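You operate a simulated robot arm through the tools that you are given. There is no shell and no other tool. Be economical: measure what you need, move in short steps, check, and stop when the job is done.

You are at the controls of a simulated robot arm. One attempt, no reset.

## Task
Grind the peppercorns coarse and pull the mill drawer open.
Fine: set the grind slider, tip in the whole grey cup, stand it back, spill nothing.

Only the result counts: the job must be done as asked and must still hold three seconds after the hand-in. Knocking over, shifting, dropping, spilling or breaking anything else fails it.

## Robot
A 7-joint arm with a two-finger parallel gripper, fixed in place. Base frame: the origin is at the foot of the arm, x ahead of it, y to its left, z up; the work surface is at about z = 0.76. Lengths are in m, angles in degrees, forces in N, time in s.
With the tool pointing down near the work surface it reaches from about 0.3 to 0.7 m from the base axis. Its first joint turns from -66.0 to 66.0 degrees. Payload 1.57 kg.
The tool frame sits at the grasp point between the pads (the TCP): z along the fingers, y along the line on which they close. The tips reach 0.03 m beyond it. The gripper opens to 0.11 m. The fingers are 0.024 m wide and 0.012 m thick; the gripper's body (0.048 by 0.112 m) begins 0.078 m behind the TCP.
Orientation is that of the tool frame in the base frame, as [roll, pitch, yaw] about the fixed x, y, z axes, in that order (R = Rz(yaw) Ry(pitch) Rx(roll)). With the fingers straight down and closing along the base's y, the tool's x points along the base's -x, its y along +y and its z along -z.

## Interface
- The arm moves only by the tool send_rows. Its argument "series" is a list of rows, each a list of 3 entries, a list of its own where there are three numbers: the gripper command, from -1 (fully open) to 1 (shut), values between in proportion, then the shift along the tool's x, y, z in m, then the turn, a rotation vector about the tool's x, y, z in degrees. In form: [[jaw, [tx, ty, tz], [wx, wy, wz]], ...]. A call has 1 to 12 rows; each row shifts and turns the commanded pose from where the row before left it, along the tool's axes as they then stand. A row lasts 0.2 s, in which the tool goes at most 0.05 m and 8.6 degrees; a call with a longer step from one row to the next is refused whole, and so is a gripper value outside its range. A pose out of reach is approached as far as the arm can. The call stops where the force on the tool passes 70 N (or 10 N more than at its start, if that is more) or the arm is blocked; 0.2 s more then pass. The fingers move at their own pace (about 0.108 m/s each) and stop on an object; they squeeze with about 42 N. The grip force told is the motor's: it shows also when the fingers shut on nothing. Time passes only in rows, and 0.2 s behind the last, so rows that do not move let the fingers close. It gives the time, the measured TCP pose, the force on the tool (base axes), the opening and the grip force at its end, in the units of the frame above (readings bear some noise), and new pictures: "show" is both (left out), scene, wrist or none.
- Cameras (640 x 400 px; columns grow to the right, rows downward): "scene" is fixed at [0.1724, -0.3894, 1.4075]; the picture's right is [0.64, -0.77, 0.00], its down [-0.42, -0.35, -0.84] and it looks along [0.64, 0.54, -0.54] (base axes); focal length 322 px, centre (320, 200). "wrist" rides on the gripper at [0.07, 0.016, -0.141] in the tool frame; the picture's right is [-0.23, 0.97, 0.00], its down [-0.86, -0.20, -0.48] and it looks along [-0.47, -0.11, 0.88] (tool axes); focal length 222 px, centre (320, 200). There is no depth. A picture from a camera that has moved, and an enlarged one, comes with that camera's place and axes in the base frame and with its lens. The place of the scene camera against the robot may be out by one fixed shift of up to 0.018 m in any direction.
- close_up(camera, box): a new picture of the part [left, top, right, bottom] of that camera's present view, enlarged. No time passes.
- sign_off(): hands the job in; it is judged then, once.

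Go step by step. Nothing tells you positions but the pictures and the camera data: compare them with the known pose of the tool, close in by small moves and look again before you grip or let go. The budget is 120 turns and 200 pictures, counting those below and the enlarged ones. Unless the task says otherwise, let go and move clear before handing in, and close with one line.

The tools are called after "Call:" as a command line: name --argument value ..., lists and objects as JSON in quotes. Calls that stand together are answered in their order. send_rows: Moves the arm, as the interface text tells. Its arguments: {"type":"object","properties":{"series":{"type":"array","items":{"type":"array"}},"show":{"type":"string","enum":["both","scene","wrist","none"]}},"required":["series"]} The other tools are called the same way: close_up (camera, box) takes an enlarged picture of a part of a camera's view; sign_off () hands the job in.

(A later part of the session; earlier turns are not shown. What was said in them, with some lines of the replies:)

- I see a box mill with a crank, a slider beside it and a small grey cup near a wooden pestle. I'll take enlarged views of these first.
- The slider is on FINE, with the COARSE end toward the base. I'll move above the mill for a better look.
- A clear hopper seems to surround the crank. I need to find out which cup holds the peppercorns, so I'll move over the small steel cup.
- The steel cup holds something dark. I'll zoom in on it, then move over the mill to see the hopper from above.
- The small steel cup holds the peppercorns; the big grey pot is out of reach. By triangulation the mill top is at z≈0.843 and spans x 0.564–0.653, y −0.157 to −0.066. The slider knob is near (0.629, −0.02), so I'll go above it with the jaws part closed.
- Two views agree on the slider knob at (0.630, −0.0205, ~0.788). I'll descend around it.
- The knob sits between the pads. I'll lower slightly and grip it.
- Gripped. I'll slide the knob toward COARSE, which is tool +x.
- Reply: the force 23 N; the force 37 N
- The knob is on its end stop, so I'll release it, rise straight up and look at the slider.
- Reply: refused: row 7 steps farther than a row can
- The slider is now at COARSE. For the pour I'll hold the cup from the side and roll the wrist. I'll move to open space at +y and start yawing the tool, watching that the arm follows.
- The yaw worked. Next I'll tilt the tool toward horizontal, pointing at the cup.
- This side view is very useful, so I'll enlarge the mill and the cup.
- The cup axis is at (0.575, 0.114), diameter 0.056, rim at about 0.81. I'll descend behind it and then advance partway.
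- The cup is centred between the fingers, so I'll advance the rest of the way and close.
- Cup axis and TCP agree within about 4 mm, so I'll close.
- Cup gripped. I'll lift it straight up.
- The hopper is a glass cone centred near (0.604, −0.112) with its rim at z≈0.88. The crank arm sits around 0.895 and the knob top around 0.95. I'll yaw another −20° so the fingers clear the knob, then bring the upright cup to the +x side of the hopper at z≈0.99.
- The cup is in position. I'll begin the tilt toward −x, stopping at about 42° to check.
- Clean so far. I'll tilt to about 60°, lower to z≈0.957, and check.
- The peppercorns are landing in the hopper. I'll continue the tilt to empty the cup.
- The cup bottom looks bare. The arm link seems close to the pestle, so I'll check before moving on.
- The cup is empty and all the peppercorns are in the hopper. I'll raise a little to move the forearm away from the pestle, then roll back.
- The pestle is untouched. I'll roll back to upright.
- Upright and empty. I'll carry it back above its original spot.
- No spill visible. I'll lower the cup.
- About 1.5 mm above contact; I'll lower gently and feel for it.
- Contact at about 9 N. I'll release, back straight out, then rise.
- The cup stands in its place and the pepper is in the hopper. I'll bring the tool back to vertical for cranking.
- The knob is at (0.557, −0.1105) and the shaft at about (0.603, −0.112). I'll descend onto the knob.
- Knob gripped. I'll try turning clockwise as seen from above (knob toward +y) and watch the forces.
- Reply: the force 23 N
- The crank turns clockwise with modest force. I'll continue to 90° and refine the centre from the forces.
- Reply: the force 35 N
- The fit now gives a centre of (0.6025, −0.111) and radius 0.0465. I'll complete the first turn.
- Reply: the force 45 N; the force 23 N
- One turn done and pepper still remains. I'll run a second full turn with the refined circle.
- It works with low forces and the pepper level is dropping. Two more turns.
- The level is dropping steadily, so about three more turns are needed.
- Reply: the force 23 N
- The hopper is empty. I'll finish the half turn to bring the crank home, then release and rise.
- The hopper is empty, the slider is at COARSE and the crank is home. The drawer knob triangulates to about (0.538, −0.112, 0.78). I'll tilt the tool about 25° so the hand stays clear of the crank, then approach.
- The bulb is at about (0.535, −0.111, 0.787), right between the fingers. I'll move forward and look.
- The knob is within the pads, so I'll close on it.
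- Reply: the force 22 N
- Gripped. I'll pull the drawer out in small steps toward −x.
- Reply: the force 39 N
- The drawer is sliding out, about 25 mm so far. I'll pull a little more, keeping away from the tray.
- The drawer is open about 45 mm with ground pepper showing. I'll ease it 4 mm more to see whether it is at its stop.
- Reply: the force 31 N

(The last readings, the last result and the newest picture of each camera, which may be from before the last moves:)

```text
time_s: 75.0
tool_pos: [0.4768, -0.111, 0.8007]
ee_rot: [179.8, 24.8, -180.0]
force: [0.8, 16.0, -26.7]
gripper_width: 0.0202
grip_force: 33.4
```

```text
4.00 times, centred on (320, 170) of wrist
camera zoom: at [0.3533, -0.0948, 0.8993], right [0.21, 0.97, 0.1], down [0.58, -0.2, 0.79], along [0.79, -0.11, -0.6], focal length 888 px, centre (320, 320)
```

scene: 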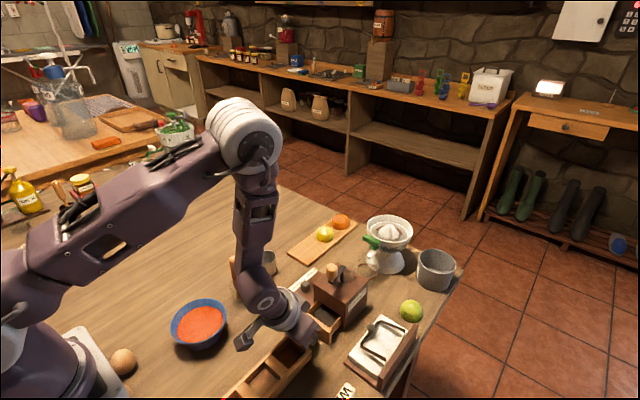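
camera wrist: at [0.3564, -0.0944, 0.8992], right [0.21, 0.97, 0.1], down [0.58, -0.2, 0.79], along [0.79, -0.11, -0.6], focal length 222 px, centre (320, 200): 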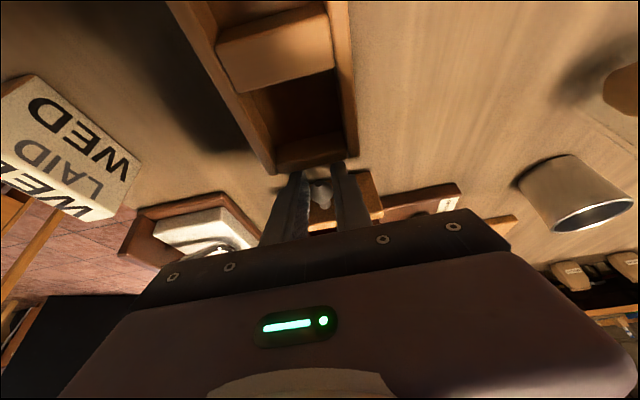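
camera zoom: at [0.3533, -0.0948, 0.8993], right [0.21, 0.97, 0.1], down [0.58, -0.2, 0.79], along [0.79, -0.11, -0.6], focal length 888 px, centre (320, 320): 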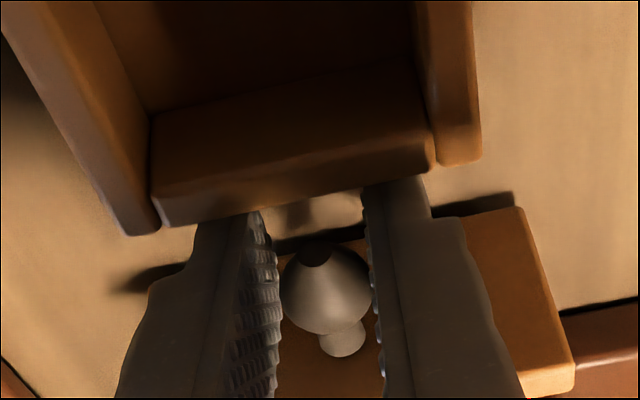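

No stop yet, but I'm close to the tray at 49 mm open with the grounds visible, so I'll stop pulling. I'll release and rise straight up.

Call:
send_rows --series '[[0.6, [0, 0, 0], [0, 0, 0]], [0.25, [0, 0, 0], [0, 0, 0]], [0.25, [0, 0, 0], [0, 0, 0]], [0.25, [-0.0085, 0, -0.0181], [0, 0, 0]], [0.25, [-0.0169, 0, -0.0362], [0, 0, 0]], [0.25, [-0.0169, 0, -0.0362], [0, 0, 0]], [0.25, [-0.0169, 0, -0.0362], [0, 0, 0]], [0.25, [0.03, 0.02, -0.02], [0, 0, 0]], [0.25, [0.03, 0.02, -0.02], [0, 0, 0]]]'

Call:
close_up --camera "scene" --box '[240, 240, 400, 370]'

Call:
close_up --camera "wrist" --box '[200, 40, 440, 200]'

```text
time_s: 77.0
tool_pos: [0.4067, -0.0717, 0.955]
ee_rot: [-179.9, 25.0, -179.9]
force: [-0.5, -0.6, -0.3]
gripper_width: 0.0413
grip_force: 0.0
camera wrist: at [0.2827, -0.0563, 1.0527], right [0.21, 0.97, 0.1], down [0.57, -0.2, 0.8], along [0.79, -0.11, -0.6], focal length 222 px, centre (320, 200)
```

scene: 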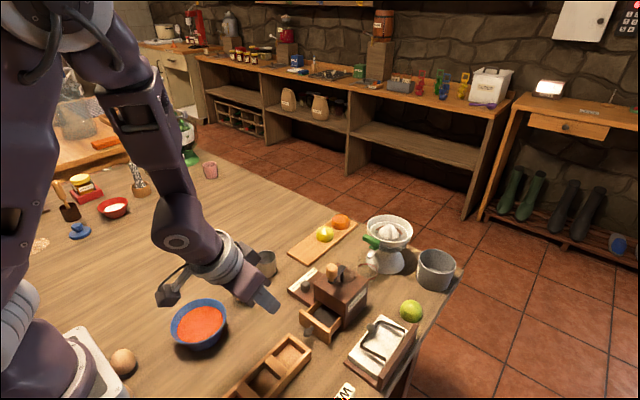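
wrist: 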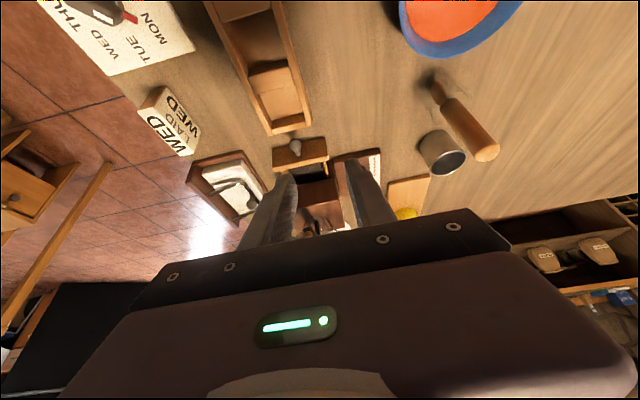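

```text
3.08 times, centred on (320, 305) of scene
camera zoom: at [0.1725, -0.3894, 1.4075], right [0.64, -0.77, 0.0], down [-0.42, -0.35, -0.84], along [0.64, 0.54, -0.54], focal length 989 px, centre (320, -123)
```

zoom: 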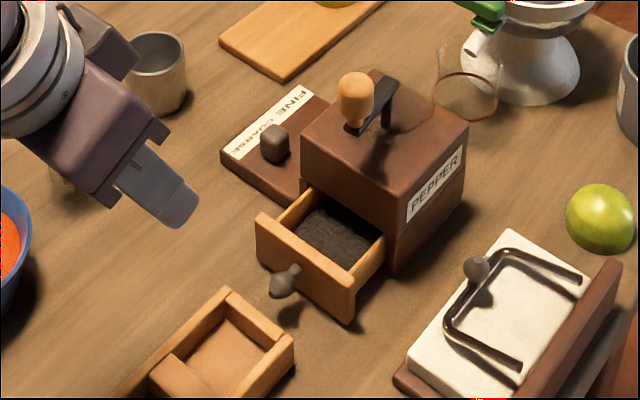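

```text
2.50 times, centred on (320, 120) of wrist
camera zoom: at [0.2827, -0.0563, 1.0527], right [0.21, 0.97, 0.1], down [0.57, -0.2, 0.8], along [0.79, -0.11, -0.6], focal length 555 px, centre (320, 400)
```

zoom: 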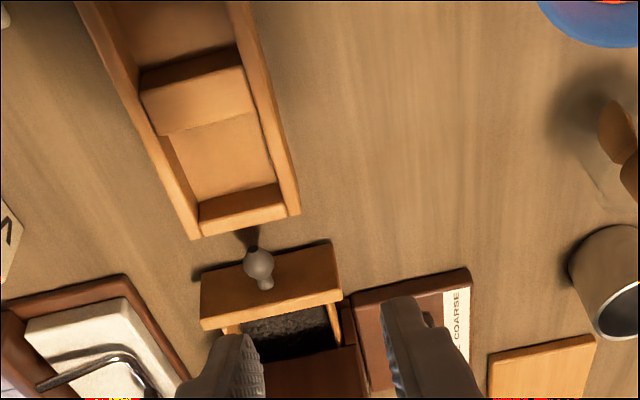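

The drawer is open with the coarse grounds in it, the slider is on COARSE, the hopper and cup are empty, and the cup stands in its place. Nothing else has moved and the hand is clear, so I'm handing in.

Call:
sign_off

```text
The job is handed in.
```

The pepper is ground coarse and the mill drawer is open about 49 mm. I stopped there, before any end stop, because the wooden tray was close in front of it. The grey cup is empty and back in its place, and I saw no spills.
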